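You operate a simulated robot arm through the tools that you are given. There is no shell and no other tool. Be economical: measure what you need, move in short steps, check, and stop when the job is done.

The job below is to be done with a simulated two-armed robot. You get a single attempt, and the scene is never put back.

TASK
Shut cover three, tighten its knob, unlock, and prove the stop button.
Fine: pin out, switch on, start, let it run a moment, then stop it.

It is judged by the outcome, as a careful person would: the job done as asked, and still so three seconds after it is handed in. It fails if anything else is knocked over, pushed out of place, dropped, spilled or broken. Lids that push on must go on centred and level and be pressed home; caps that screw on are set level and turned clockwise until they are tight.

THE ROBOT
Two 7-joint arms with two-finger parallel grippers on one trunk, on a base that drives. Base frame: it is fixed to the floor where the robot stands at the start and does not move with it; the origin is under the middle of the robot, x ahead of it, y to its left, z up. Units: cm, degrees, N and s.
The left shoulder is at the start at [3, 11.9, 108.5], the right one opposite. With the tool pointing down near the work surface each hand reaches from about 10 to 64 cm from the robot's upright axis, wherever it stands, measured 20 degrees to its own side. Places, roughly: clutch lever [40, 30, 100]; line switch [60, -10, 140]; locking pin [60, -10, 130]; portal stop [120, -80, 140]; red cover four [0, 60, 80]; red cover three [50, 0, 80]; roller track [80, 40, 90]; star knob four [10, 40, 90]; star knob three [60, -30, 90]; start button [60, -10, 120]; stop button [60, -10, 100]. Payload 3.43 kg a hand.
Tool frame (each hand has its own): the origin (TCP) lies between the finger pads and is the grasp point; the fingertips stand 3 cm ahead of it; z points along the fingers, y is the line along which they close. Largest opening 9.4 cm; finger width 2.8, thickness 1; the body of the gripper, 5 by 9.6 cm, starts 5.5 cm behind the TCP.
Orientation is that of the tool frame in the base frame, as [roll, pitch, yaw] about the fixed x, y, z axes, in that order (R = Rz(yaw) Ry(pitch) Rx(roll)). With the fingers straight down and closing along the base's y, the tool's x points along the base's -x, its y along +y and its z along -z.

THE INTERFACE
- The arms move only by the tool nudge_tool. It takes "left_commands", "right_commands" or both (then of equal length, played together; a hand with none holds still); each is a list of rows, each a list of 7 numbers: the shift along the tool's x, y, z in mm, then the turn, a rotation vector about the tool's x, y, z in degrees, then the opening, from 0 (shut) to 1 (fully open). In form: [[tx, ty, tz, wx, wy, wz, gripper], ...]. A call has 1 to 12 rows; each row is the pose to reach, as a shift and turn from the pose commanded when the call began, along the tool's axes at that moment. A row lasts 0.2 s, in which the tool goes at most 5 cm and 8.6 degrees; a call with a longer step from one row to the next is refused whole, and so is a gripper value outside its range. A pose out of reach is approached as far as the arm can. The call stops where the force on the tool passes 40 N (or 10 N more than at its start, if that is more) or the arm is blocked; 0.2 s more then pass. The fingers move at their own pace (about 7.2 cm/s each) and stop on an object; they squeeze with about 23 N. The grip force told is the motor's: it shows also when the fingers shut on nothing. Time passes only in rows, and 0.2 s behind the last, so rows that repeat a pose let the fingers close. It gives the time, the measured TCP pose, the force on the tool (base axes), the opening and the grip force at its end, in the units of the frame above (readings bear some noise), with the torque about the TCP (base axes, N m) and any sound that the robot's microphone picked up.
- Cameras (640 x 400 px; columns grow to the right, rows downward): "scene" is now at [3.38, 1.11, 177.4]; the picture's right is [0.17, -0.98, 0.00], its down [-0.88, -0.15, -0.45] and it looks along [0.45, 0.08, -0.89] (base axes); focal length 267 px, centre (320, 200). "left" rides on the left gripper at [7.6, -1.4, -10.3] in its tool frame; the picture's right is [0.18, 0.98, 0.00], its down [-0.75, 0.14, -0.64] and it looks along [-0.63, 0.12, 0.77] (tool axes); focal length 243 px, centre (320, 200). "right" rides on the right gripper at [7.6, 1.4, -10.2] in its tool frame; the picture's right is [-0.18, 0.98, 0.00], its down [-0.75, -0.14, -0.64] and it looks along [-0.63, -0.12, 0.77] (tool axes); focal length 243 px, centre (320, 200).
- capture(camera): a new picture of that camera. No time passes.
- move_column(by): slides the trunk up (or, below 0, down) by that many cm; the arms and the scene camera ride with it, the base frame stays. It gives what a move gives, with no picture.
- steer(legs): drives the robot by 1 to 6 legs, each [ahead, turn to the left] in cm and degrees, along the robot's own axes; the way and the turn of a leg run together, so that a leg with both is an arc; at most 150 cm and 180 degrees a leg. The arms and the cameras ride along, it lands a little off, and it stops where it bumps. It gives what a move gives.
- aim_head(pan, tilt): turns the head with the scene camera to pan (to the left, within 143 degrees either way) and tilt (down, from -29 to 69), counted from straight ahead of the robot. It gives what a move gives.
- point_at(camera, pixels): for up to 12 pixels [column, row] of the newest picture of that camera ("zoom" is the newest enlarged one), the place [x, y, z] in the base frame of the surface seen there, good to about 0.2 cm. No time passes.
- enlarge(camera, box): a new picture of the part [left, top, right, bottom] of that camera's present view, enlarged. No time passes.
- hand_in(): hands the job in; it is judged then, once.

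Work in short steps. Measure before you move; look again where a grasp or a placing could have gone wrong, and mend it. You have 80 turns and 70 pictures in all, those below and enlarged ones among them. Open the grippers and draw the arms clear of the work before you hand the job in, unless the task says otherwise; then end with one line.

The tools are called after ">>>" as name(argument=value, ...) on one line, values as JSON. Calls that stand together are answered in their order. nudge_tool: Moves the arms, as the interface text tells. Its arguments: {"type":"object","properties":{"left_commands":{"type":"array"},"right_commands":{"type":"array"}},"required":[]} The other tools are called the same way: move_column (by) slides the trunk up or down; steer (legs) drives the base; aim_head (pan, tilt) turns the head that bears the scene camera; capture (camera) takes a picture; point_at (camera, pixels) gives the place of the surface under pixels of a picture; enlarge (camera, box) takes an enlarged picture of a part of a camera's view; hand_in () hands the job in.

At the start:

```text
t: 0.0
left_position: [47.69, 6.0, 100.0]
left_tcp_rot: [-179.9, -0.1, 180.0]
left_force: [-0.9, -0.2, -0.3]
left_moment: [0.04, -0.02, 0.01]
left_width: 9.38
left_finger_force: 0.1
right_position: [31.21, -29.44, 99.93]
right_tcp_rot: [-180.0, 0.0, -180.0]
right_force: [-0.8, -0.2, -0.5]
right_moment: [-0.01, -0.01, 0.02]
right_width: 9.37
right_finger_force: 0.0
trunk travel left (down, up): [-35.0, 6.0]
robot x, y, heading: [0.02, 0.21, 0.2]
head pan, tilt: [10.0, 63.0]
```

scene: 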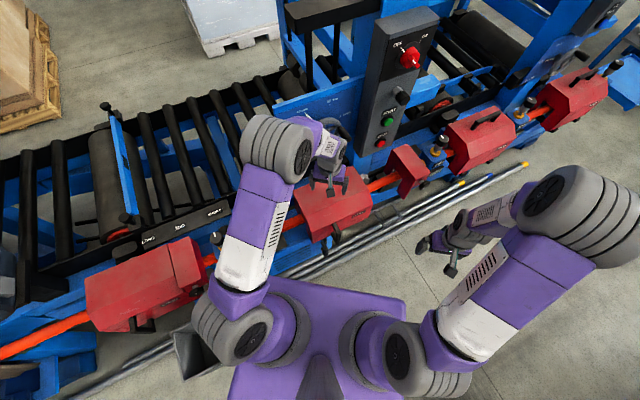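
right: 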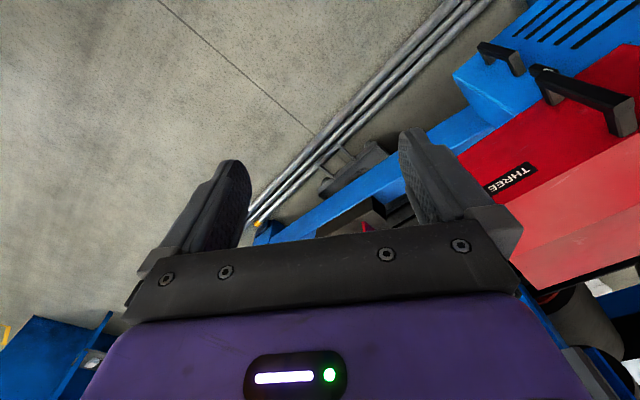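
left: 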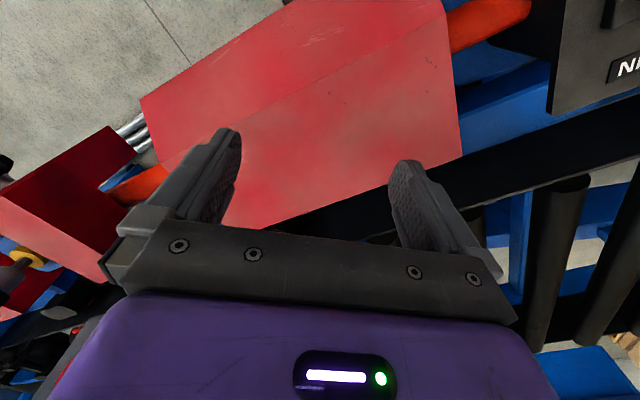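

The scene shows the panel around (395,90) and a red cover under the left hand at (335,205). I enlarge the relevant regions to identify things.

>>> enlarge(camera="scene", box=[340, 0, 640, 190])

>>> enlarge(camera="scene", box=[240, 100, 480, 250])

```text
2.11 times, centred on (490, 95) of scene
```

zoom: 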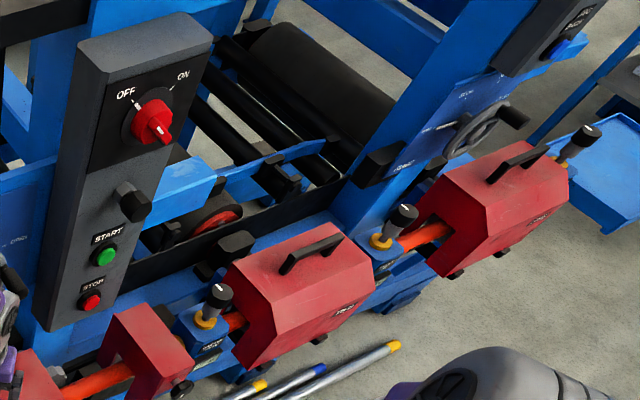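

```text
2.67 times, centred on (360, 175) of scene
```

zoom: 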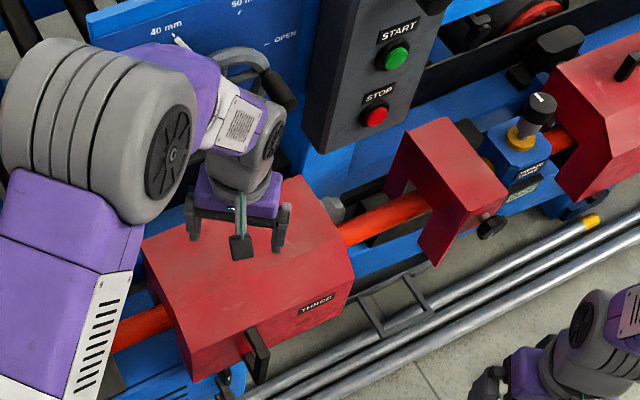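

The left hand hides cover three. I lift it and draw it back out of the view.

>>> nudge_tool(left_commands=[[0, 0, -50, 0, 0, 0, 1], [0, 0, -100, 0, 0, 0, 1], [0, 0, -140, 0, 0, 0, 1], [45, 0, -140, 0, 0, 0, 1], [90, 20, -140, 0, 0, 0, 1], [130, 50, -140, 0, 0, 0, 1], [160, 90, -140, 0, 0, 0, 1], [190, 130, -140, 0, 0, 0, 1], [190, 170, -140, 0, 0, 0, 1]])

>>> capture(camera="scene")

>>> enlarge(camera="scene", box=[260, 100, 460, 260])

```text
t: 2.0
left_position: [28.74, 23.25, 114.04]
left_tcp_rot: [180.0, 0.0, -180.0]
left_force: [0.8, -0.6, 0.0]
left_moment: [0.0, 0.01, -0.04]
left_width: 9.39
left_finger_force: 0.1
right_position: [31.18, -29.46, 99.94]
right_tcp_rot: [-180.0, 0.1, 180.0]
right_force: [0.0, -0.9, 0.4]
right_moment: [0.01, 0.05, 0.0]
right_width: 9.4
right_finger_force: 0.1
trunk travel left (down, up): [-35.0, 6.0]
robot x, y, heading: [-0.05, 0.23, -0.0]
head pan, tilt: [10.0, 63.0]
```

```text
64 pictures are left
```

scene: 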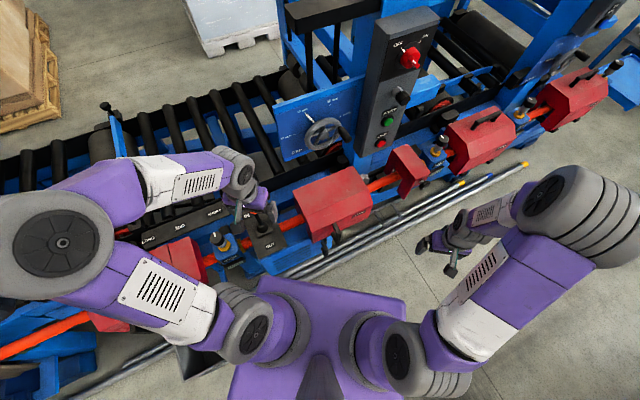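

```text
2.50 times, centred on (360, 180) of scene
```

zoom: 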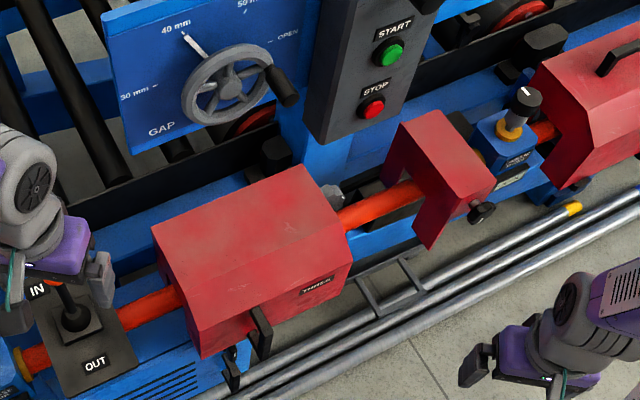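

Cover three at zoom (255,265) has its front handle and THREE label, with a small red yoke with knob at (450,170). I look at cover four and the rest for comparison, and through the right camera.

>>> enlarge(camera="right", box=[300, 0, 640, 250])

>>> enlarge(camera="scene", box=[420, 60, 560, 190])

>>> enlarge(camera="scene", box=[280, 140, 440, 260])

>>> point_at(camera="zoom", pixels=[[110, 210], [400, 110], [130, 350], [480, 260], [280, 290], [400, 260], [370, 145], [480, 60], [560, 110], [480, 240], [585, 180], [275, 350]])

```text
1.60 times, centred on (470, 125) of right
```

zoom: 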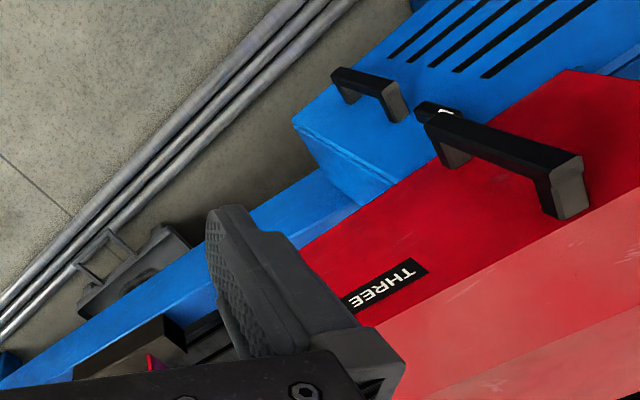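

```text
3.08 times, centred on (490, 125) of scene
```

zoom: 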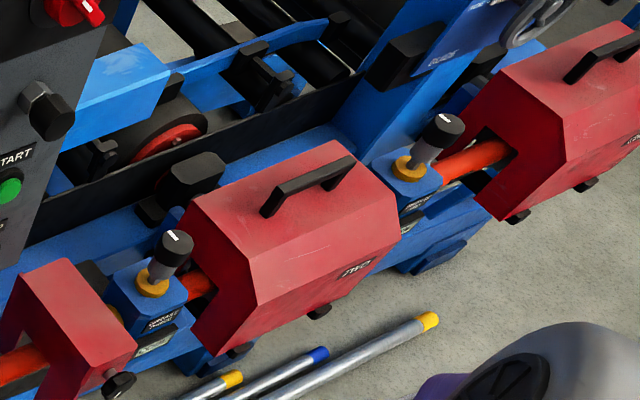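

```text
3.33 times, centred on (360, 200) of scene
```

zoom: 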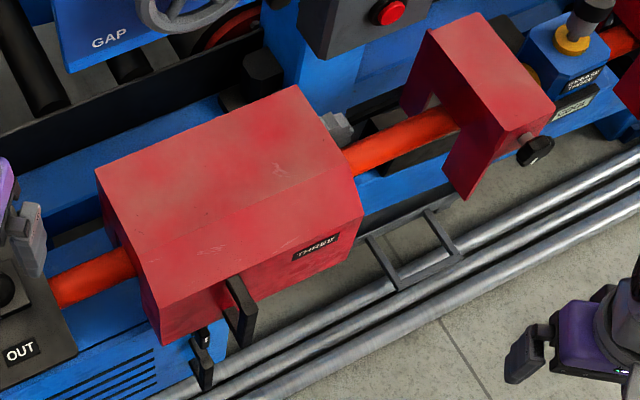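

```text
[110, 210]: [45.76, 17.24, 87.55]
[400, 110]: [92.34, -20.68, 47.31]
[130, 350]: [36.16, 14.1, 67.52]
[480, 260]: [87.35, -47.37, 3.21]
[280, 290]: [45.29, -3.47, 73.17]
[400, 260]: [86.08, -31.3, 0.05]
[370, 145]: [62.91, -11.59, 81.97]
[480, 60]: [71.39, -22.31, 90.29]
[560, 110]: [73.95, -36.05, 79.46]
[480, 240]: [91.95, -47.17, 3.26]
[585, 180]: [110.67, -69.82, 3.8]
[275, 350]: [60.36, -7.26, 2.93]
```

The design looks like a telescoping cover: it slides along the shaft into the yoke, then the star knob clamps it. I measure its edges, the handle, yoke and knob.

>>> point_at(camera="zoom", pixels=[[105, 172], [292, 95], [352, 200], [165, 295], [232, 285], [243, 335], [235, 300], [435, 38], [485, 20], [545, 105], [485, 145], [535, 152]])

>>> enlarge(camera="scene", box=[370, 20, 440, 160])

>>> point_at(camera="zoom", pixels=[[250, 300], [215, 370], [330, 235], [360, 120], [320, 100], [300, 350], [290, 235], [310, 215]])

```text
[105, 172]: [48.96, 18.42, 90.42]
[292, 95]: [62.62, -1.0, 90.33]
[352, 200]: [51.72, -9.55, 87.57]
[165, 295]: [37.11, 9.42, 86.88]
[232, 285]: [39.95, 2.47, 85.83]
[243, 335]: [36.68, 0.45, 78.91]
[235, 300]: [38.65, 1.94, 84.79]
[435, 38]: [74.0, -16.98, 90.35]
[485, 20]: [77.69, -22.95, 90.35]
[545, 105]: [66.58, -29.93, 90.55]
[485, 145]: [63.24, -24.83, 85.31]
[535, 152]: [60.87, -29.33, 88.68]
```

```text
2.86 times, centred on (405, 90) of scene
```

zoom: 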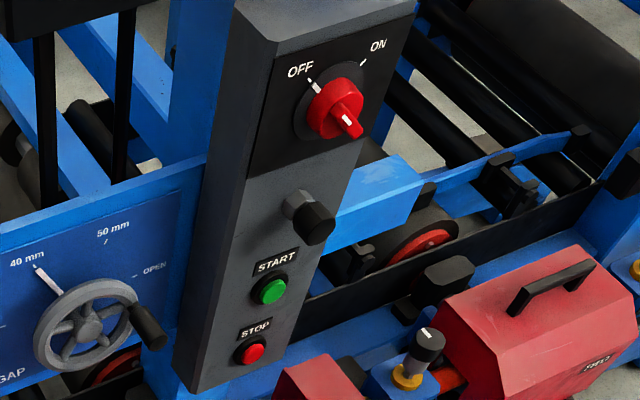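

```text
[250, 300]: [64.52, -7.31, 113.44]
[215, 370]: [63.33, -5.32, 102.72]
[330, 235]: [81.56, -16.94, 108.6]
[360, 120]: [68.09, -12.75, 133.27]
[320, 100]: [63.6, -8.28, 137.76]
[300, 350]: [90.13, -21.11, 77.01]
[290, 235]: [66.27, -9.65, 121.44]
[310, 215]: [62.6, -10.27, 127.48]
```

The cover slides along about (0.58,-0.815) toward the yoke with about 20 cm of gap. I check cover four (apparently shut) as a reference by turning the head.

>>> aim_head(pan=60, tilt=60)

>>> capture(camera="scene")

>>> capture(camera="left")

```text
t: 3.2
left_position: [28.64, 22.96, 113.99]
left_tcp_rot: [180.0, -0.1, -180.0]
left_force: [0.0, 0.5, -0.6]
left_moment: [0.0, -0.02, -0.05]
left_width: 9.38
left_finger_force: 0.0
right_position: [31.11, -29.6, 99.98]
right_tcp_rot: [179.9, 0.1, -180.0]
right_force: [-0.2, -0.3, -0.1]
right_moment: [0.03, -0.04, 0.01]
right_width: 9.38
right_finger_force: 0.1
trunk travel left (down, up): [-35.0, 6.0]
robot x, y, heading: [0.17, -0.18, -0.0]
head pan, tilt: [60.0, 60.0]
```

```text
58 pictures are left
```

scene: 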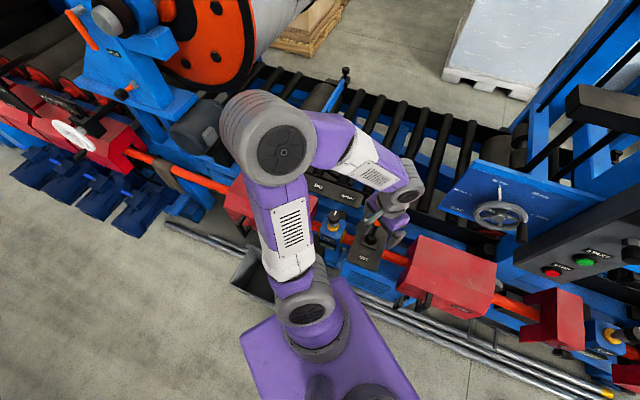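

```text
57 pictures are left
```

left: 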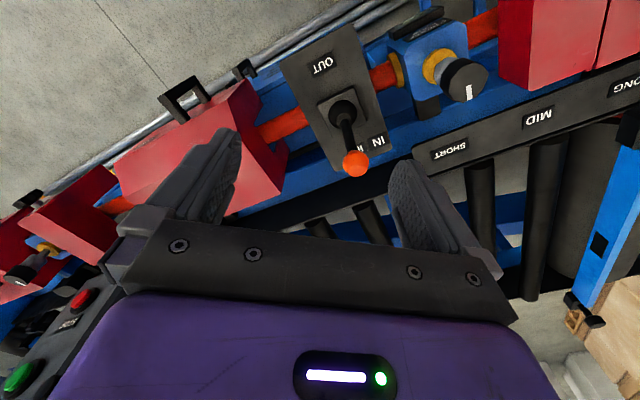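

Cover four butts against its yoke with a thin seam (left camera (605,30)): that is "shut". Now I turn the head back and bring the right hand near the handle, rotated so it closes along the shaft.

>>> aim_head(pan=-5, tilt=55)

>>> nudge_tool(right_commands=[[10, 45, -10, 0, 0, -7, 1], [20, 90, -20, 0, 0, -14, 1], [30, 135, -20, 0, 0, -21, 1], [41, 180, -20, 0, 0, -28, 1], [41, 226, -20, 0, 0, -35.5, 1], [41, 226, -20, 0, 0, -35.5, 1]])

>>> capture(camera="right")

>>> capture(camera="scene")

```text
t: 4.5
left_position: [28.61, 22.9, 114.06]
left_tcp_rot: [179.9, 0.0, -179.9]
left_force: [-0.8, -0.3, 0.7]
left_moment: [0.0, -0.01, 0.03]
left_width: 9.43
left_finger_force: 0.0
right_position: [31.22, -29.54, 99.9]
right_tcp_rot: [180.0, 0.1, -180.0]
right_force: [0.7, -0.9, -0.9]
right_moment: [0.0, 0.01, 0.05]
right_width: 9.43
right_finger_force: 0.1
trunk travel left (down, up): [-35.0, 6.0]
robot x, y, heading: [0.0, 0.12, 0.2]
head pan, tilt: [-5.0, 55.0]
```

```text
t: 5.9
left_position: [28.65, 22.97, 114.01]
left_tcp_rot: [179.9, 0.0, -180.0]
left_force: [0.5, 0.3, 0.0]
left_moment: [-0.02, 0.02, 0.0]
left_width: 9.4
left_finger_force: 0.0
right_position: [26.93, -6.7, 101.97]
right_tcp_rot: [179.9, 0.0, -144.3]
right_force: [1.1, 0.9, 0.0]
right_moment: [0.05, 0.02, 0.02]
right_width: 9.4
right_finger_force: 0.1
trunk travel left (down, up): [-35.0, 6.0]
robot x, y, heading: [0.05, -0.03, -0.1]
head pan, tilt: [-5.0, 55.0]
```

```text
56 pictures are left
```

right: 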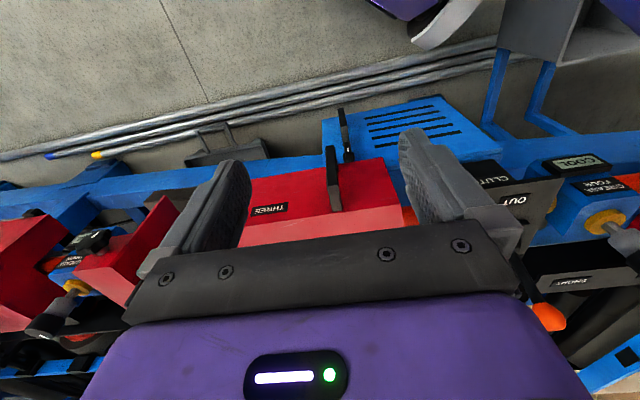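

```text
55 pictures are left
```

scene: 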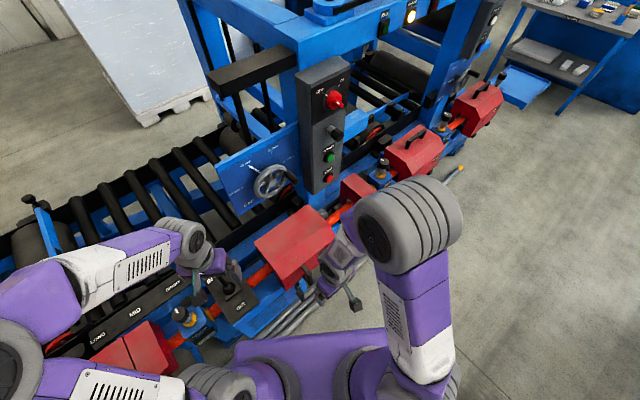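

The handle is the narrow vertical bar at right-cam (332,180). I enlarge and measure it.

>>> enlarge(camera="right", box=[230, 90, 430, 250])

>>> point_at(camera="right", pixels=[[330, 150], [332, 170], [335, 190], [335, 207], [300, 220], [390, 220], [260, 180], [390, 180], [345, 200], [328, 185]])

```text
2.50 times, centred on (330, 170) of right
```

zoom: 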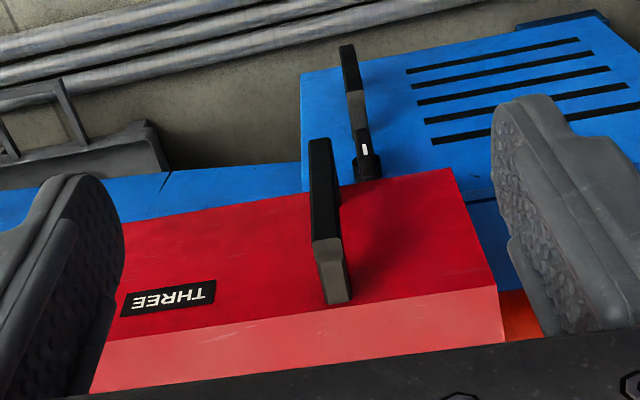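

```text
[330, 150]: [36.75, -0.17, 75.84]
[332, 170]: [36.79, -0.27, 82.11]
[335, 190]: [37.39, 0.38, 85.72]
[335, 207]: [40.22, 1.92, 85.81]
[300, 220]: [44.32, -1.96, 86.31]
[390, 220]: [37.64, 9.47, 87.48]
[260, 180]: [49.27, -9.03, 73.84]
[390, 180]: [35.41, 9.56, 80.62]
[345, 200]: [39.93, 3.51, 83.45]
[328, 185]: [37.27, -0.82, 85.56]
```

The bar is vertical at about (37.1,-0.2), z 75–86. I move over it and down to z≈83, still open, straddling it along the shaft direction.

>>> nudge_tool(right_commands=[[-40, -3, 0, 0, 0, 0, 1], [-80, -6, 0, 0, 0, 0, 1], [-121, -7, 0, 0, 0, 0.4, 1], [-121, -7, 45, 0, 0, 0.4, 1], [-121, -7, 90, 0, 0, 0.4, 1], [-121, -7, 135, 0, 0, 0.4, 1]])

>>> capture(camera="right")

```text
t: 7.3
left_position: [28.71, 23.02, 114.04]
left_tcp_rot: [-180.0, 0.0, 180.0]
left_force: [-0.1, 0.8, -0.2]
left_moment: [0.03, 0.01, -0.04]
left_width: 9.39
left_finger_force: 0.1
right_position: [37.14, -0.43, 88.55]
right_tcp_rot: [179.9, 0.1, -144.8]
right_force: [0.5, 0.0, 0.3]
right_moment: [0.03, 0.01, -0.04]
right_width: 9.4
right_finger_force: 0.1
trunk travel left (down, up): [-35.0, 6.0]
robot x, y, heading: [0.07, 0.2, 0.1]
head pan, tilt: [-5.0, 55.0]
```

```text
53 pictures are left
```

right: 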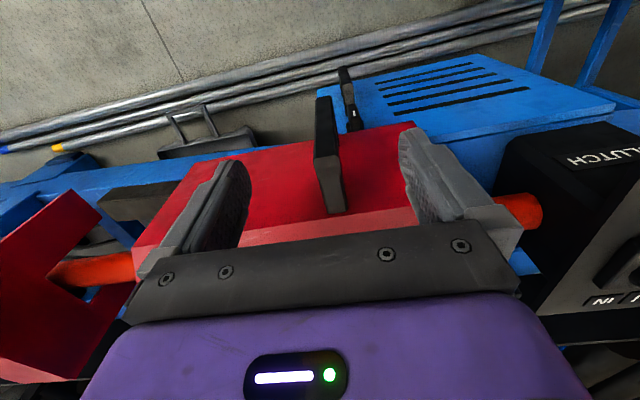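

The bar (325,155) lies between the open fingers. Descend 5.5 cm and close.

>>> nudge_tool(right_commands=[[0, 0, 30, 0, 0, 0, 1], [0, 0, 55, 0, 0, 0, 1], [0, 0, 55, 0, 0, 0, 0], [0, 0, 55, 0, 0, 0, 0], [0, 0, 55, 0, 0, 0, 0], [0, 0, 55, 0, 0, 0, 0]])

>>> capture(camera="right")

```text
t: 8.7
left_position: [28.76, 22.87, 114.16]
left_tcp_rot: [-180.0, -0.1, -180.0]
left_force: [0.5, -0.5, -0.1]
left_moment: [-0.02, 0.02, 0.0]
left_width: 9.4
left_finger_force: 0.0
right_position: [37.45, -0.75, 83.19]
right_tcp_rot: [-179.9, 0.1, -145.0]
right_force: [1.7, -0.6, -2.6]
right_moment: [-0.02, 0.02, -0.04]
right_width: 2.05
right_finger_force: 44.9
trunk travel left (down, up): [-35.0, 6.0]
robot x, y, heading: [-0.02, 0.0, -0.2]
head pan, tilt: [-5.0, 55.0]
```

```text
52 pictures are left
```

right: 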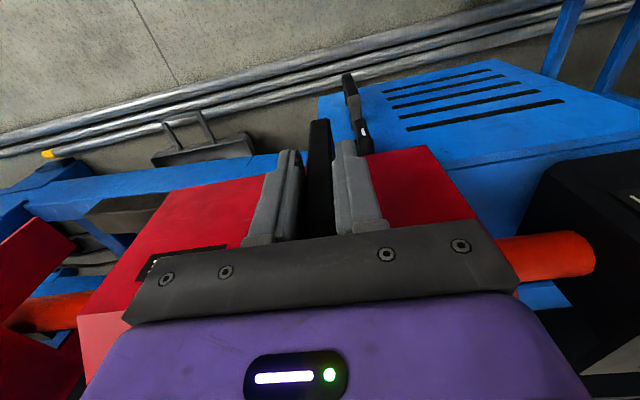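

Gripped (width 2.05). Slide along tool −y (shaft direction) 12 cm in small steps and watch forces.

>>> nudge_tool(right_commands=[[0, -10, 0, 0, 0, 0, 0], [0, -20, 0, 0, 0, 0, 0], [0, -30, 0, 0, 0, 0, 0], [0, -40, 0, 0, 0, 0, 0], [0, -55, 0, 0, 0, 0, 0], [0, -70, 0, 0, 0, 0, 0], [0, -85, 0, 0, 0, 0, 0], [0, -100, 0, 0, 0, 0, 0], [0, -110, 0, 0, 0, 0, 0], [0, -120, 0, 0, 0, 0, 0]])

>>> capture(camera="scene")

```text
t: 10.9
left_position: [28.66, 23.06, 114.03]
left_tcp_rot: [180.0, -0.1, -180.0]
left_force: [0.6, -0.1, 0.1]
left_moment: [-0.02, 0.0, -0.01]
left_width: 9.38
left_finger_force: 0.0
right_position: [44.51, -10.25, 83.15]
right_tcp_rot: [-180.0, 0.1, -144.9]
right_force: [4.8, 2.5, 19.4]
right_moment: [0.49, 0.07, 0.04]
right_width: 2.04
right_finger_force: 44.7
trunk travel left (down, up): [-35.0, 6.0]
robot x, y, heading: [-0.02, 0.44, 0.1]
head pan, tilt: [-5.0, 55.0]
```

```text
51 pictures are left
```

scene: 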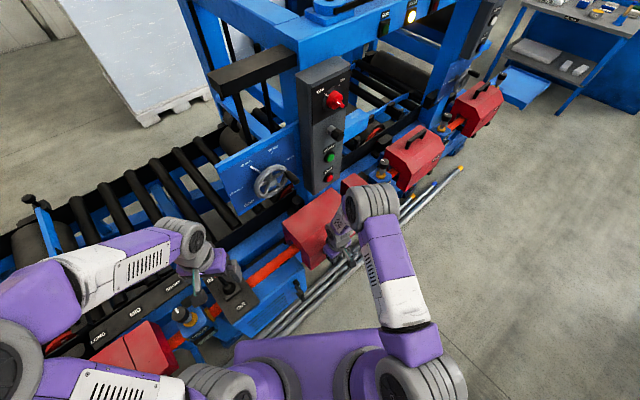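

It slides well. About 8 cm remains; continue until blocked.

>>> nudge_tool(right_commands=[[0, -12, 0, 0, 0, 0, 0], [0, -24, 0, 0, 0, 0, 0], [0, -36, 0, 0, 0, 0, 0], [0, -48, 0, 0, 0, 0, 0], [0, -58, 0, 0, 0, 0, 0], [0, -66, 0, 0, 0, 0, 0], [0, -72, 0, 0, 0, 0, 0], [0, -78, 0, 0, 0, 0, 0], [0, -84, 0, 0, 0, 0, 0], [0, -90, 0, 0, 0, 0, 0]])

>>> capture(camera="scene")

>>> capture(camera="right")

```text
t: 12.4
left_position: [28.47, 23.1, 114.22]
left_tcp_rot: [180.0, 0.1, -179.8]
left_force: [-0.9, -0.2, -0.4]
left_moment: [0.06, 0.0, 0.02]
left_width: 9.39
left_finger_force: 0.0
right_position: [47.69, -14.57, 83.03]
right_tcp_rot: [179.1, 0.0, -144.2]
right_force: [-9.9, 11.5, 19.6]
right_moment: [-1.75, -0.06, 0.09]
right_width: 2.06
right_finger_force: 44.8
trunk travel left (down, up): [-35.0, 6.0]
robot x, y, heading: [-0.08, -0.04, 0.4]
head pan, tilt: [-5.0, 55.0]
stopped in row 7 (right hand): the force on the tool passed its limit at 43 N (the readings are from after the stop); the commanded pose is now the measured one
```

```text
50 pictures are left
```

scene: 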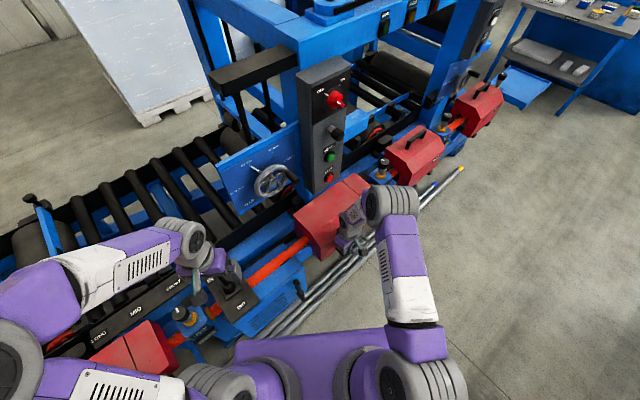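

```text
49 pictures are left
```

right: 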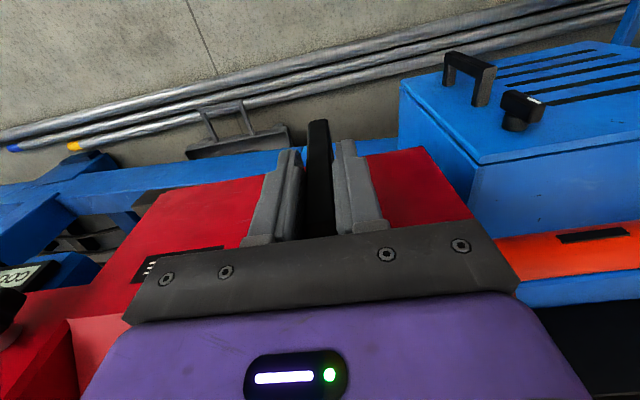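

The force limit stopped it after 17.2 cm. I check the seam near scene (340,190).

>>> enlarge(camera="scene", box=[280, 150, 400, 270])

>>> enlarge(camera="right", box=[0, 180, 260, 400])

```text
3.33 times, centred on (340, 210) of scene
```

zoom: 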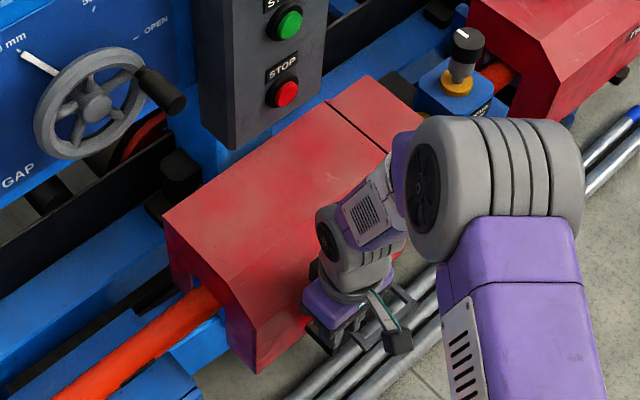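

```text
1.82 times, centred on (130, 290) of right
```

zoom: 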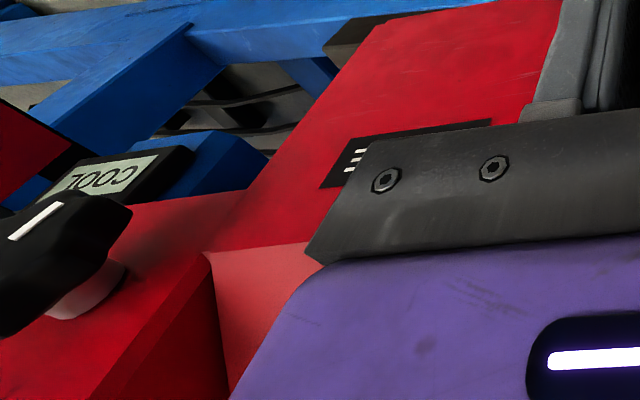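

The seam is thin and resembles cover four's. I press once more to make sure it is home, then release.

>>> nudge_tool(right_commands=[[0, -3, 0, 0, 0, 0, 0], [0, -6, 0, 0, 0, 0, 0], [0, -9, 0, 0, 0, 0, 0], [0, -12, 0, 0, 0, 0, 0]])

>>> nudge_tool(right_commands=[[0, 0, 0, 0, 0, 0, 0.5], [0, 0, 0, 0, 0, 0, 1], [0, 0, 0, 0, 0, 0, 1], [10, 0, -50, 0, 0, 0, 1], [40, 0, -100, 0, 0, 0, 1], [80, 0, -120, 0, 0, 0, 1], [110, 0, -130, 0, 0, 0, 1]])

>>> capture(camera="right")

>>> enlarge(camera="scene", box=[280, 150, 400, 270])

```text
t: 13.1
left_position: [28.26, 23.16, 114.11]
left_tcp_rot: [179.9, 0.2, -179.8]
left_force: [0.1, 0.1, -0.7]
left_moment: [0.0, -0.02, 0.0]
left_width: 9.4
left_finger_force: 0.0
right_position: [47.63, -14.54, 83.09]
right_tcp_rot: [178.6, -0.1, -143.8]
right_force: [-12.9, 6.1, 21.6]
right_moment: [-1.34, -0.49, 0.15]
right_width: 2.1
right_finger_force: 44.8
trunk travel left (down, up): [-35.0, 6.0]
robot x, y, heading: [0.24, 0.21, -0.0]
head pan, tilt: [-5.0, 55.0]
stopped in row 3 (right hand): the force on the tool passed its limit at 42 N (the readings are from after the stop); the commanded pose is now the measured one
```

```text
refused: row 4 steps farther than a row can; nothing moved
```

```text
46 pictures are left
```

right: 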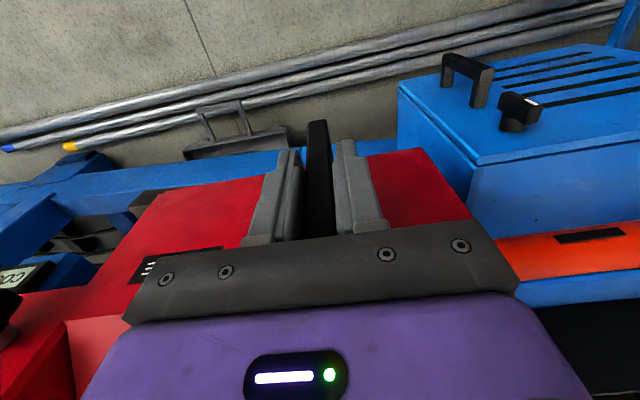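

```text
3.33 times, centred on (340, 210) of scene
```

zoom: 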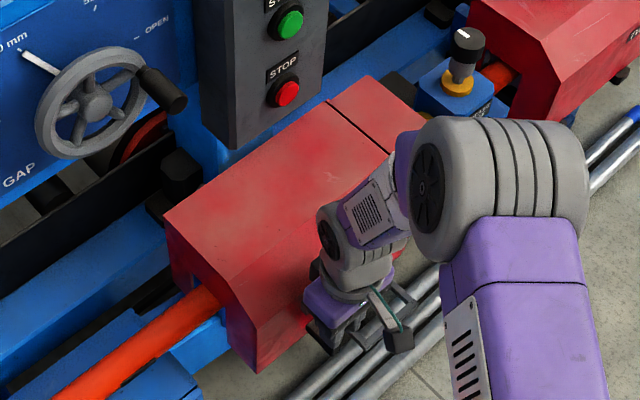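

Cover is hard against the yoke. Release, rise and go look at the star knob.

>>> nudge_tool(right_commands=[[0, 0, 0, 0, 0, 0, 0.5], [0, 0, 0, 0, 0, 0, 1], [0, 0, 0, 0, 0, 0, 1], [0, 0, -45, 0, 0, 0, 1], [0, 0, -90, 0, 0, 0, 1], [0, 0, -135, 0, 0, 0, 1], [20, -45, -140, 0, 0, 0, 1], [40, -90, -140, 0, 0, 0, 1], [52, -135, -140, 0, 0, 0, 1], [52, -180, -140, 0, 0, 0, 1], [52, -197, -140, 0, 0, 0, 1]])

>>> capture(camera="right")

>>> capture(camera="scene")

```text
t: 15.5
left_position: [28.5, 23.13, 114.03]
left_tcp_rot: [180.0, -0.1, -179.8]
left_force: [-0.1, 0.9, -0.1]
left_moment: [0.02, 0.03, 0.0]
left_width: 9.38
left_finger_force: 0.1
right_position: [55.58, -33.8, 96.49]
right_tcp_rot: [178.7, -0.1, -144.0]
right_force: [0.6, -0.2, 1.2]
right_moment: [0.02, 0.0, 0.0]
right_width: 9.38
right_finger_force: 0.1
trunk travel left (down, up): [-35.0, 6.0]
robot x, y, heading: [-0.0, 0.18, 0.1]
head pan, tilt: [-5.0, 55.0]
```

```text
44 pictures are left
```

right: 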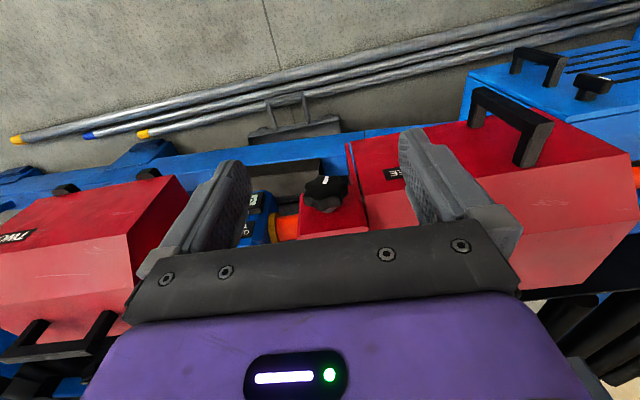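

```text
43 pictures are left
```

scene: 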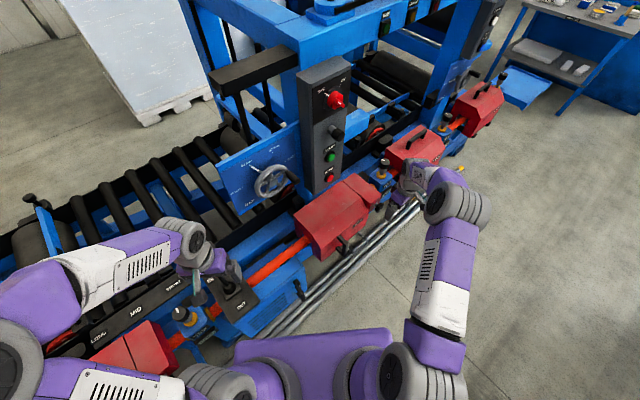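

Cover three is shut against the yoke. The star knob shows at right-cam (325,192); I enlarge and measure it.

>>> enlarge(camera="right", box=[260, 140, 420, 240])

>>> point_at(camera="zoom", pixels=[[260, 165], [190, 190], [340, 185], [260, 205], [240, 245], [200, 262], [260, 280], [200, 320], [420, 250], [380, 150], [280, 330], [225, 235]])

>>> enlarge(camera="scene", box=[330, 150, 450, 240])

```text
4.00 times, centred on (340, 190) of right
```

zoom: 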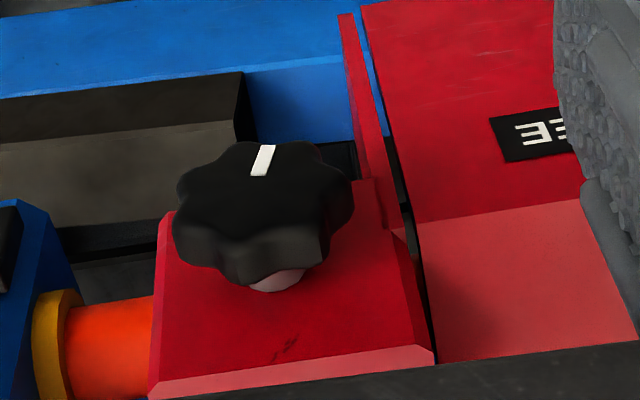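

```text
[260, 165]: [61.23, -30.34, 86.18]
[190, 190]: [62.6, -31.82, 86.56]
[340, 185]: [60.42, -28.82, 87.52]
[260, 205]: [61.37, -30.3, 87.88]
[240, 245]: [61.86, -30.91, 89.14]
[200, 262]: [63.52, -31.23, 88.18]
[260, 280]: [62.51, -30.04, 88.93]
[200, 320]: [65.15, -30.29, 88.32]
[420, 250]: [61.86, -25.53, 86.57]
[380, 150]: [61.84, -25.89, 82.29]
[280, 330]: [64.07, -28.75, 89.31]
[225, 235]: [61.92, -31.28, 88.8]
```

```text
4.44 times, centred on (390, 195) of scene
```

zoom: 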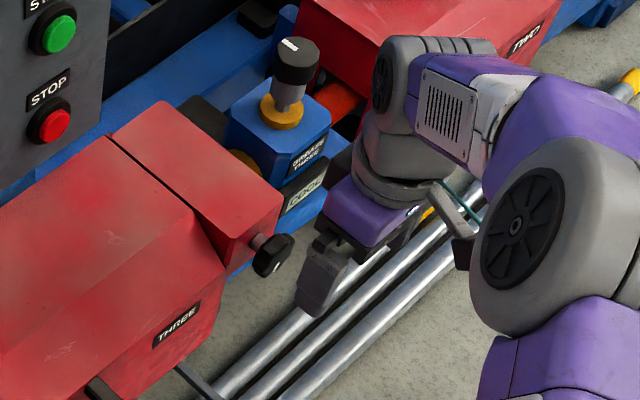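

The knob is lobed, centred about (61.9,-30.2,87.4), with a horizontal axis along the yoke's front normal and a face at about 3 cm out. I swing the right hand horizontal, aiming at it from 8 cm out.

>>> point_at(camera="zoom", pixels=[[310, 150], [305, 200], [320, 115], [520, 45], [275, 245], [235, 225]])

>>> nudge_tool(right_commands=[[20, 0, 0, 0, -8.2, 0, 0.75], [40, 0, 0, 0, -16.4, 0, 0.75], [50, 0, 0, 0, -24.6, 0, 0.75], [50, 0, 0, 0, -32.8, 0, 0.75], [50, 0, 10, 0, -41, 0, 0.75], [50, -3, 25, 0, -49.2, 0, 0.75], [45, -6, 40, 0, -57.4, 0, 0.75], [40, -6, 55, 0, -65.6, 0, 0.75], [30, -6, 70, 0, -73.8, 0, 0.75], [25, -6, 82, 0, -82, 0, 0.75], [18, -6, 91, 0, -90, 0, 0.75], [18, -6, 91, 0, -90, 0, 0.75]])

>>> capture(camera="right")

>>> capture(camera="scene")

```text
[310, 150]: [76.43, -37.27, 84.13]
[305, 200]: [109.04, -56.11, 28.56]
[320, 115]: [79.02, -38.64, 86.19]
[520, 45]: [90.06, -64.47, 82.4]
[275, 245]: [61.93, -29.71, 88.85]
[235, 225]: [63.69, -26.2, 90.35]
```

```text
t: 18.1
left_position: [28.55, 23.26, 114.09]
left_tcp_rot: [180.0, -0.1, -180.0]
left_force: [0.1, 0.4, 0.3]
left_moment: [0.03, -0.03, -0.05]
left_width: 9.39
left_finger_force: 0.0
right_position: [54.1, -35.28, 87.36]
right_tcp_rot: [88.7, 88.8, 124.7]
right_force: [-0.8, 0.7, -0.3]
right_moment: [0.02, 0.0, -0.02]
right_width: 7.05
right_finger_force: 0.0
trunk travel left (down, up): [-35.0, 6.0]
robot x, y, heading: [-0.16, -0.15, 0.2]
head pan, tilt: [-5.0, 55.0]
```

```text
40 pictures are left
```

right: 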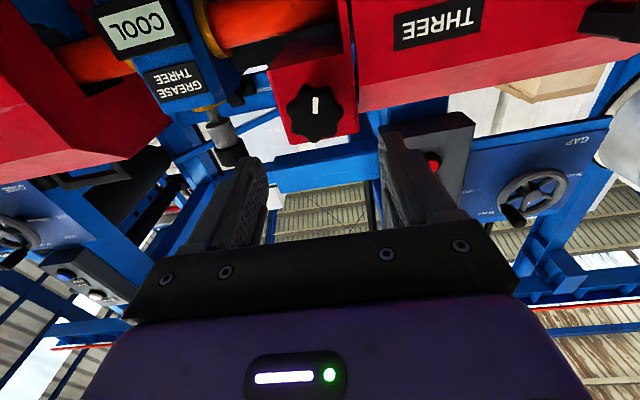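

```text
39 pictures are left
```

scene: 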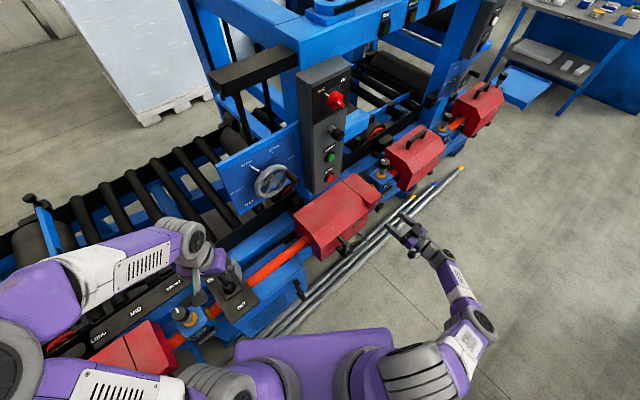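

Nice face-on view: knob at (317,110), 7-lobed with mark. I measure its centre.

>>> point_at(camera="right", pixels=[[291, 108], [340, 112], [315, 90], [316, 132], [316, 112], [300, 75], [345, 75]])

>>> enlarge(camera="right", box=[250, 50, 390, 160])

```text
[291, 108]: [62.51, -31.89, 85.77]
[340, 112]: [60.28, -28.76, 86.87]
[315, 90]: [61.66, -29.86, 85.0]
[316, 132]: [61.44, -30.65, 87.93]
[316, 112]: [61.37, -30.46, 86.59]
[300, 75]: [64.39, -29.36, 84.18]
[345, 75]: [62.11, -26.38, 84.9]
```

```text
3.64 times, centred on (320, 105) of right
```

zoom: 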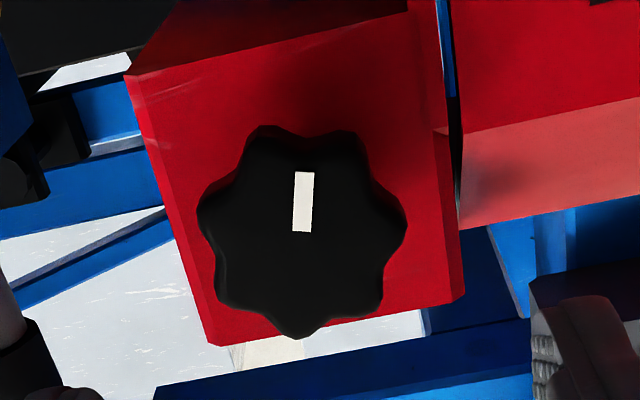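

Knob centre ≈ (61.4,-30.4,86.65), diameter 4.5. I pre-rotate the hand −60° at standoff (room for clockwise turning) while aligning laterally, then look.

>>> nudge_tool(right_commands=[[1, -1, 0, 0, 0, -8, 0.75], [2, -2, 0, 0, 0, -16, 0.75], [4, -3, 0, 0, 0, -24, 0.75], [5, -4, 0, 0, 0, -32, 0.75], [7, -4, 10, 0, 0, -40, 0.75], [7, -4, 20, 0, 0, -48, 0.75], [7, -4, 30, 0, 0, -56, 0.75], [7, -4, 40, 0, 0, -60, 0.75], [7, -4, 40, 0, 0, -60, 0.75]])

>>> capture(camera="right")

```text
t: 20.1
left_position: [28.45, 23.08, 113.98]
left_tcp_rot: [180.0, 0.1, -179.9]
left_force: [-0.4, -0.2, 0.3]
left_moment: [0.02, -0.01, 0.05]
left_width: 9.42
left_finger_force: 0.2
right_position: [57.39, -33.56, 88.25]
right_tcp_rot: [-90.4, 31.3, -54.2]
right_force: [0.1, -0.4, 0.1]
right_moment: [0.02, 0.02, 0.0]
right_width: 7.08
right_finger_force: 0.0
right hand out of reach, approached as far as the arm can: row 8, 9
trunk travel left (down, up): [-35.0, 6.0]
robot x, y, heading: [-0.03, -0.05, 0.2]
head pan, tilt: [-5.0, 55.0]
```

```text
37 pictures are left
```

right: 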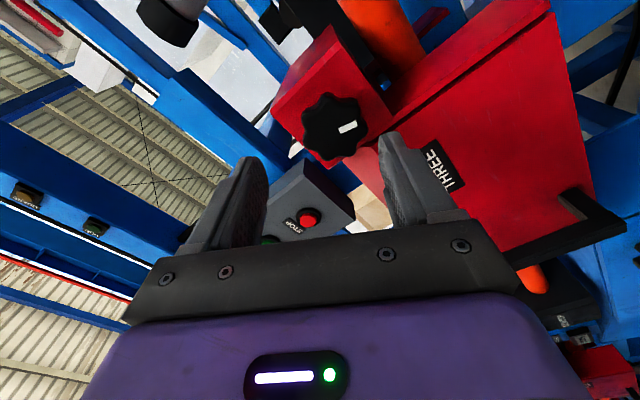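

This pose is at the arm's limit (knob turn needs more reach). I consider driving a bit nearer; first I measure the base's front and the machine's nearest parts.

>>> aim_head(pan=-20, tilt=65)

>>> capture(camera="scene")

>>> point_at(camera="scene", pixels=[[230, 290], [320, 290], [390, 310], [150, 300], [300, 220], [340, 180], [400, 120], [250, 230], [200, 250], [380, 180]])

```text
t: 20.8
left_position: [28.54, 23.24, 114.06]
left_tcp_rot: [179.9, -0.1, -179.9]
left_force: [-0.5, 0.5, 0.4]
left_moment: [-0.01, -0.02, -0.01]
left_width: 9.41
left_finger_force: 0.0
right_position: [57.28, -33.6, 88.21]
right_tcp_rot: [-90.4, 31.4, -54.2]
right_force: [-0.3, 0.1, 0.0]
right_moment: [0.01, -0.01, 0.02]
right_width: 7.03
right_finger_force: 0.1
trunk travel left (down, up): [-35.0, 6.0]
robot x, y, heading: [-0.03, -0.08, 0.4]
head pan, tilt: [-20.0, 65.0]
```

```text
36 pictures are left
```

scene: 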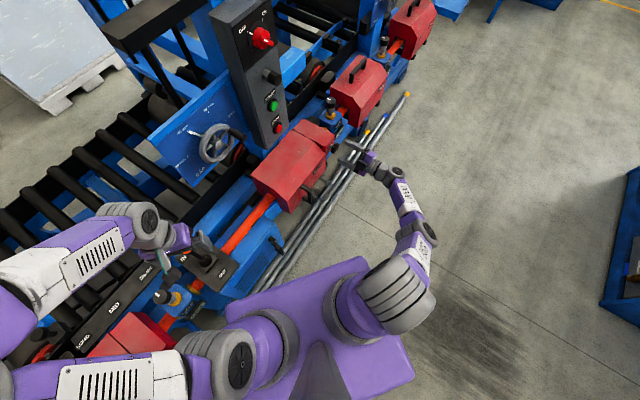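

```text
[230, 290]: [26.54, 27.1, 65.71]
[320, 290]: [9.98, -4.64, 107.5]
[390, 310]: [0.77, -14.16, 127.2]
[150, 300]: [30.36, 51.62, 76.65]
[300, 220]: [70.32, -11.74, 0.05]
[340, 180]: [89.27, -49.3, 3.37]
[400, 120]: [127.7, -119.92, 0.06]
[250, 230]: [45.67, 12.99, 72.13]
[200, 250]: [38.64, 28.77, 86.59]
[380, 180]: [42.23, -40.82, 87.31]
```

The robot is abreast of cover three, so the knob is far to the side. I'll drive parallel to the line and face it squarely; first I retreat the right hand and unroll it.

>>> nudge_tool(right_commands=[[0, 0, -40, 0, 0, 0, 0.75], [0, 0, -80, 0, 0, 8, 0.75], [0, 0, -110, 0, 0, 16, 0.75], [0, 0, -130, 0, 0, 24, 0.75], [0, 0, -150, 0, 0, 32, 0.75], [0, 0, -170, 0, 0, 40, 0.75], [0, 0, -180, 0, 0, 48, 0.75], [0, 0, -190, 0, 0, 55, 0.75], [0, 0, -190, 0, 0, 59, 0.75]])

```text
t: 22.8
left_position: [28.66, 23.2, 114.03]
left_tcp_rot: [-180.0, 0.0, -179.9]
left_force: [0.1, -0.5, -0.1]
left_moment: [0.0, 0.01, 0.01]
left_width: 9.38
left_finger_force: 0.0
right_position: [42.14, -44.68, 88.18]
right_tcp_rot: [104.3, 89.6, 140.3]
right_force: [0.0, 0.3, -0.7]
right_moment: [0.03, 0.04, -0.01]
right_width: 7.05
right_finger_force: 0.1
trunk travel left (down, up): [-35.0, 6.0]
robot x, y, heading: [-0.05, -0.03, 0.4]
head pan, tilt: [-20.0, 65.0]
```

Now rotate the right hand to point down and raise/tuck it to about (27,-24,114).

>>> nudge_tool(right_commands=[[-25, 0, 0, 0, 8.2, 0, 0.75], [-60, 0, 0, 0, 16.4, 0, 0.75], [-100, 10, 0, 0, 24.6, 0, 0.75], [-140, 30, 0, 0, 32.8, 0, 0.75], [-180, 55, 0, 0, 41, 0, 0.75], [-215, 85, 0, 0, 49.2, 0, 0.75], [-245, 120, 0, 0, 57.4, 0, 0.75], [-258, 160, 0, 0, 65.6, 0, 0.75], [-258, 200, 0, 0, 73.8, 0, 0.75], [-258, 230, 0, 0, 82, 0, 0.75], [-258, 256, 0, 0, 90, 0, 0.75], [-258, 256, 0, 0, 90, 0, 0.75]])

>>> aim_head(pan=-60, tilt=45)

>>> capture(camera="scene")

```text
t: 25.4
left_position: [28.52, 23.08, 114.02]
left_tcp_rot: [180.0, 0.0, -179.9]
left_force: [-0.6, -1.1, 0.5]
left_moment: [0.0, 0.01, -0.01]
left_width: 9.39
left_finger_force: 0.0
right_position: [27.16, -24.14, 114.07]
right_tcp_rot: [179.8, -0.2, -143.9]
right_force: [0.4, 0.1, -0.1]
right_moment: [0.02, 0.0, -0.02]
right_width: 7.06
right_finger_force: 0.0
trunk travel left (down, up): [-35.0, 6.0]
robot x, y, heading: [-0.05, 0.23, 0.2]
head pan, tilt: [-20.0, 65.0]
```

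```text
t: 26.5
left_position: [28.5, 23.13, 114.07]
left_tcp_rot: [-180.0, 0.0, 180.0]
left_force: [0.2, -0.5, -0.2]
left_moment: [0.02, 0.0, -0.03]
left_width: 9.4
left_finger_force: 0.1
right_position: [27.2, -24.1, 114.23]
right_tcp_rot: [179.8, -0.1, -144.0]
right_force: [-0.2, -0.6, 0.0]
right_moment: [0.01, -0.01, -0.01]
right_width: 7.04
right_finger_force: 0.0
trunk travel left (down, up): [-35.0, 6.0]
robot x, y, heading: [-0.2, -0.06, 0.2]
head pan, tilt: [-60.0, 45.0]
```

```text
35 pictures are left
```

scene: 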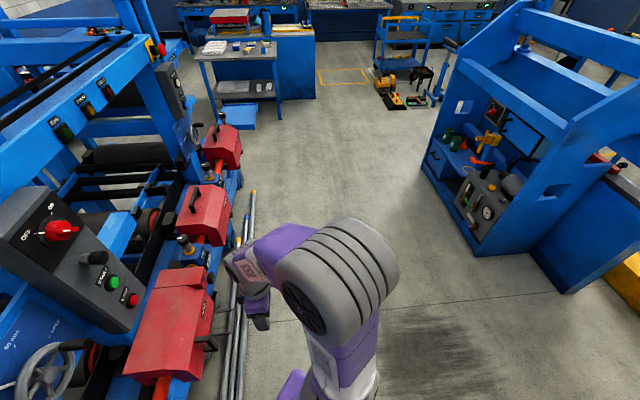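

The aisle along the line is clear. Turn right 56°, drive 32 cm, turn left 91°.

>>> steer(legs=[[0, -56], [32, 0], [0, 91]])

>>> aim_head(pan=-25, tilt=50)

>>> capture(camera="scene")

```text
t: 35.0
left_position: [28.3, 8.75, 113.97]
left_tcp_rot: [180.0, 0.0, -146.2]
left_force: [0.0, 0.6, 0.4]
left_moment: [-0.01, 0.02, -0.03]
left_width: 9.4
left_finger_force: 0.1
right_position: [53.24, -31.47, 113.98]
right_tcp_rot: [179.8, -0.2, -110.4]
right_force: [0.7, -0.6, 0.0]
right_moment: [-0.02, -0.02, 0.01]
right_width: 7.07
right_finger_force: 0.0
trunk travel left (down, up): [-35.0, 6.0]
robot x, y, heading: [17.55, -26.3, 34.1]
head pan, tilt: [-60.0, 45.0]
```

```text
t: 36.0
left_position: [28.37, 8.63, 113.97]
left_tcp_rot: [180.0, 0.0, -146.1]
left_force: [0.1, 0.6, 0.3]
left_moment: [0.03, 0.0, 0.01]
left_width: 9.39
left_finger_force: 0.1
right_position: [53.22, -31.4, 114.02]
right_tcp_rot: [179.8, -0.1, -110.4]
right_force: [0.7, -0.2, 0.2]
right_moment: [-0.02, 0.07, 0.01]
right_width: 7.06
right_finger_force: 0.1
trunk travel left (down, up): [-35.0, 6.0]
robot x, y, heading: [17.35, -26.15, 34.0]
head pan, tilt: [-25.0, 50.0]
```

```text
34 pictures are left
```

scene: 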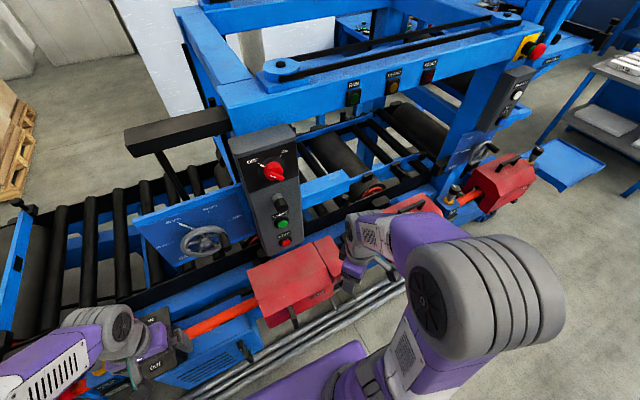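

The robot is now at u≈32, facing the line. I realign the right hand yaw to the line normal and back off a bit.

>>> nudge_tool(right_commands=[[20, 2, 0, 0, 0, 8.5, 0.75], [40, 4, 20, 0, 0, 17, 0.75], [60, 7, 50, 0, 0, 25.5, 0.75], [82, 9, 90, 0, 0, 34.2, 0.75], [82, 9, 90, 0, 0, 34.2, 0.75]])

```text
refused: row 4 steps farther than a row can; nothing moved
```

Row 4 turned slightly too far; I split it.

>>> nudge_tool(right_commands=[[20, 2, 0, 0, 0, 8, 0.75], [40, 4, 20, 0, 0, 16, 0.75], [60, 7, 45, 0, 0, 24, 0.75], [75, 9, 70, 0, 0, 31, 0.75], [82, 9, 90, 0, 0, 34.2, 0.75], [82, 9, 90, 0, 0, 34.2, 0.75]])

```text
t: 37.4
left_position: [28.22, 8.54, 114.13]
left_tcp_rot: [179.9, 0.2, -146.2]
left_force: [0.2, -1.0, 0.4]
left_moment: [0.03, -0.02, 0.01]
left_width: 9.43
left_finger_force: 0.1
right_position: [53.3, -35.85, 106.36]
right_tcp_rot: [179.8, -0.2, -144.5]
right_force: [0.0, 0.2, -0.3]
right_moment: [0.03, -0.04, -0.02]
right_width: 7.07
right_finger_force: 0.1
right hand out of reach, approached as far as the arm can: row 3, 4, 5, 6
trunk travel left (down, up): [-35.0, 6.0]
robot x, y, heading: [17.44, -26.46, 33.7]
head pan, tilt: [-25.0, 50.0]
```

Position was a little limited by the arm. I continue: rotate to horizontal and lower to the pre-grasp in front of the knob.

>>> nudge_tool(right_commands=[[-10, 0, 10, 0, -8.2, 0, 0.75], [-20, 0, 25, 0, -16.4, 0, 0.75], [-30, 0, 45, 0, -24.6, 0, 0.75], [-40, 0, 65, 0, -32.8, 0, 0.75], [-50, 0, 85, 0, -41, 0, 0.75], [-60, 0, 105, 0, -49.2, 0, 0.75], [-60, 0, 125, 0, -57.4, 0, 0.75], [-60, 0, 145, 0, -65.6, 0, 0.75], [-60, 0, 165, 0, -73.8, 0, 0.75], [-60, 0, 180, 0, -82, 0, 0.75], [-60, 0, 183, 0, -90, 0, 0.75], [-60, 0, 183, 0, -90, 0, 0.75]])

>>> capture(camera="right")

```text
t: 40.0
left_position: [28.22, 8.64, 114.01]
left_tcp_rot: [-179.9, -0.1, -146.1]
left_force: [-0.4, 0.0, 0.6]
left_moment: [-0.01, 0.02, -0.01]
left_width: 9.4
left_finger_force: 0.0
right_position: [68.0, -17.48, 116.85]
right_tcp_rot: [176.5, 79.5, -144.7]
right_force: [-0.4, -0.3, 0.1]
right_moment: [0.06, 0.0, -0.01]
right_width: 7.07
right_finger_force: 0.1
right hand out of reach, approached as far as the arm can: row 1, 2, 3, 4, 5, 6, 7, 8, 9, 10, 11, 12
trunk travel left (down, up): [-35.0, 6.0]
robot x, y, heading: [17.35, -26.28, 33.8]
head pan, tilt: [-25.0, 50.0]
```

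```text
33 pictures are left
```

right: 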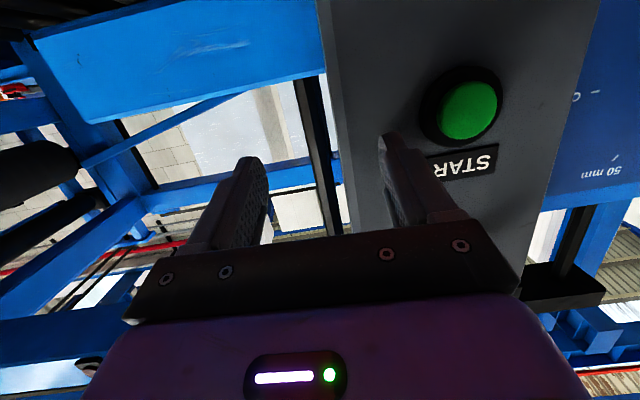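

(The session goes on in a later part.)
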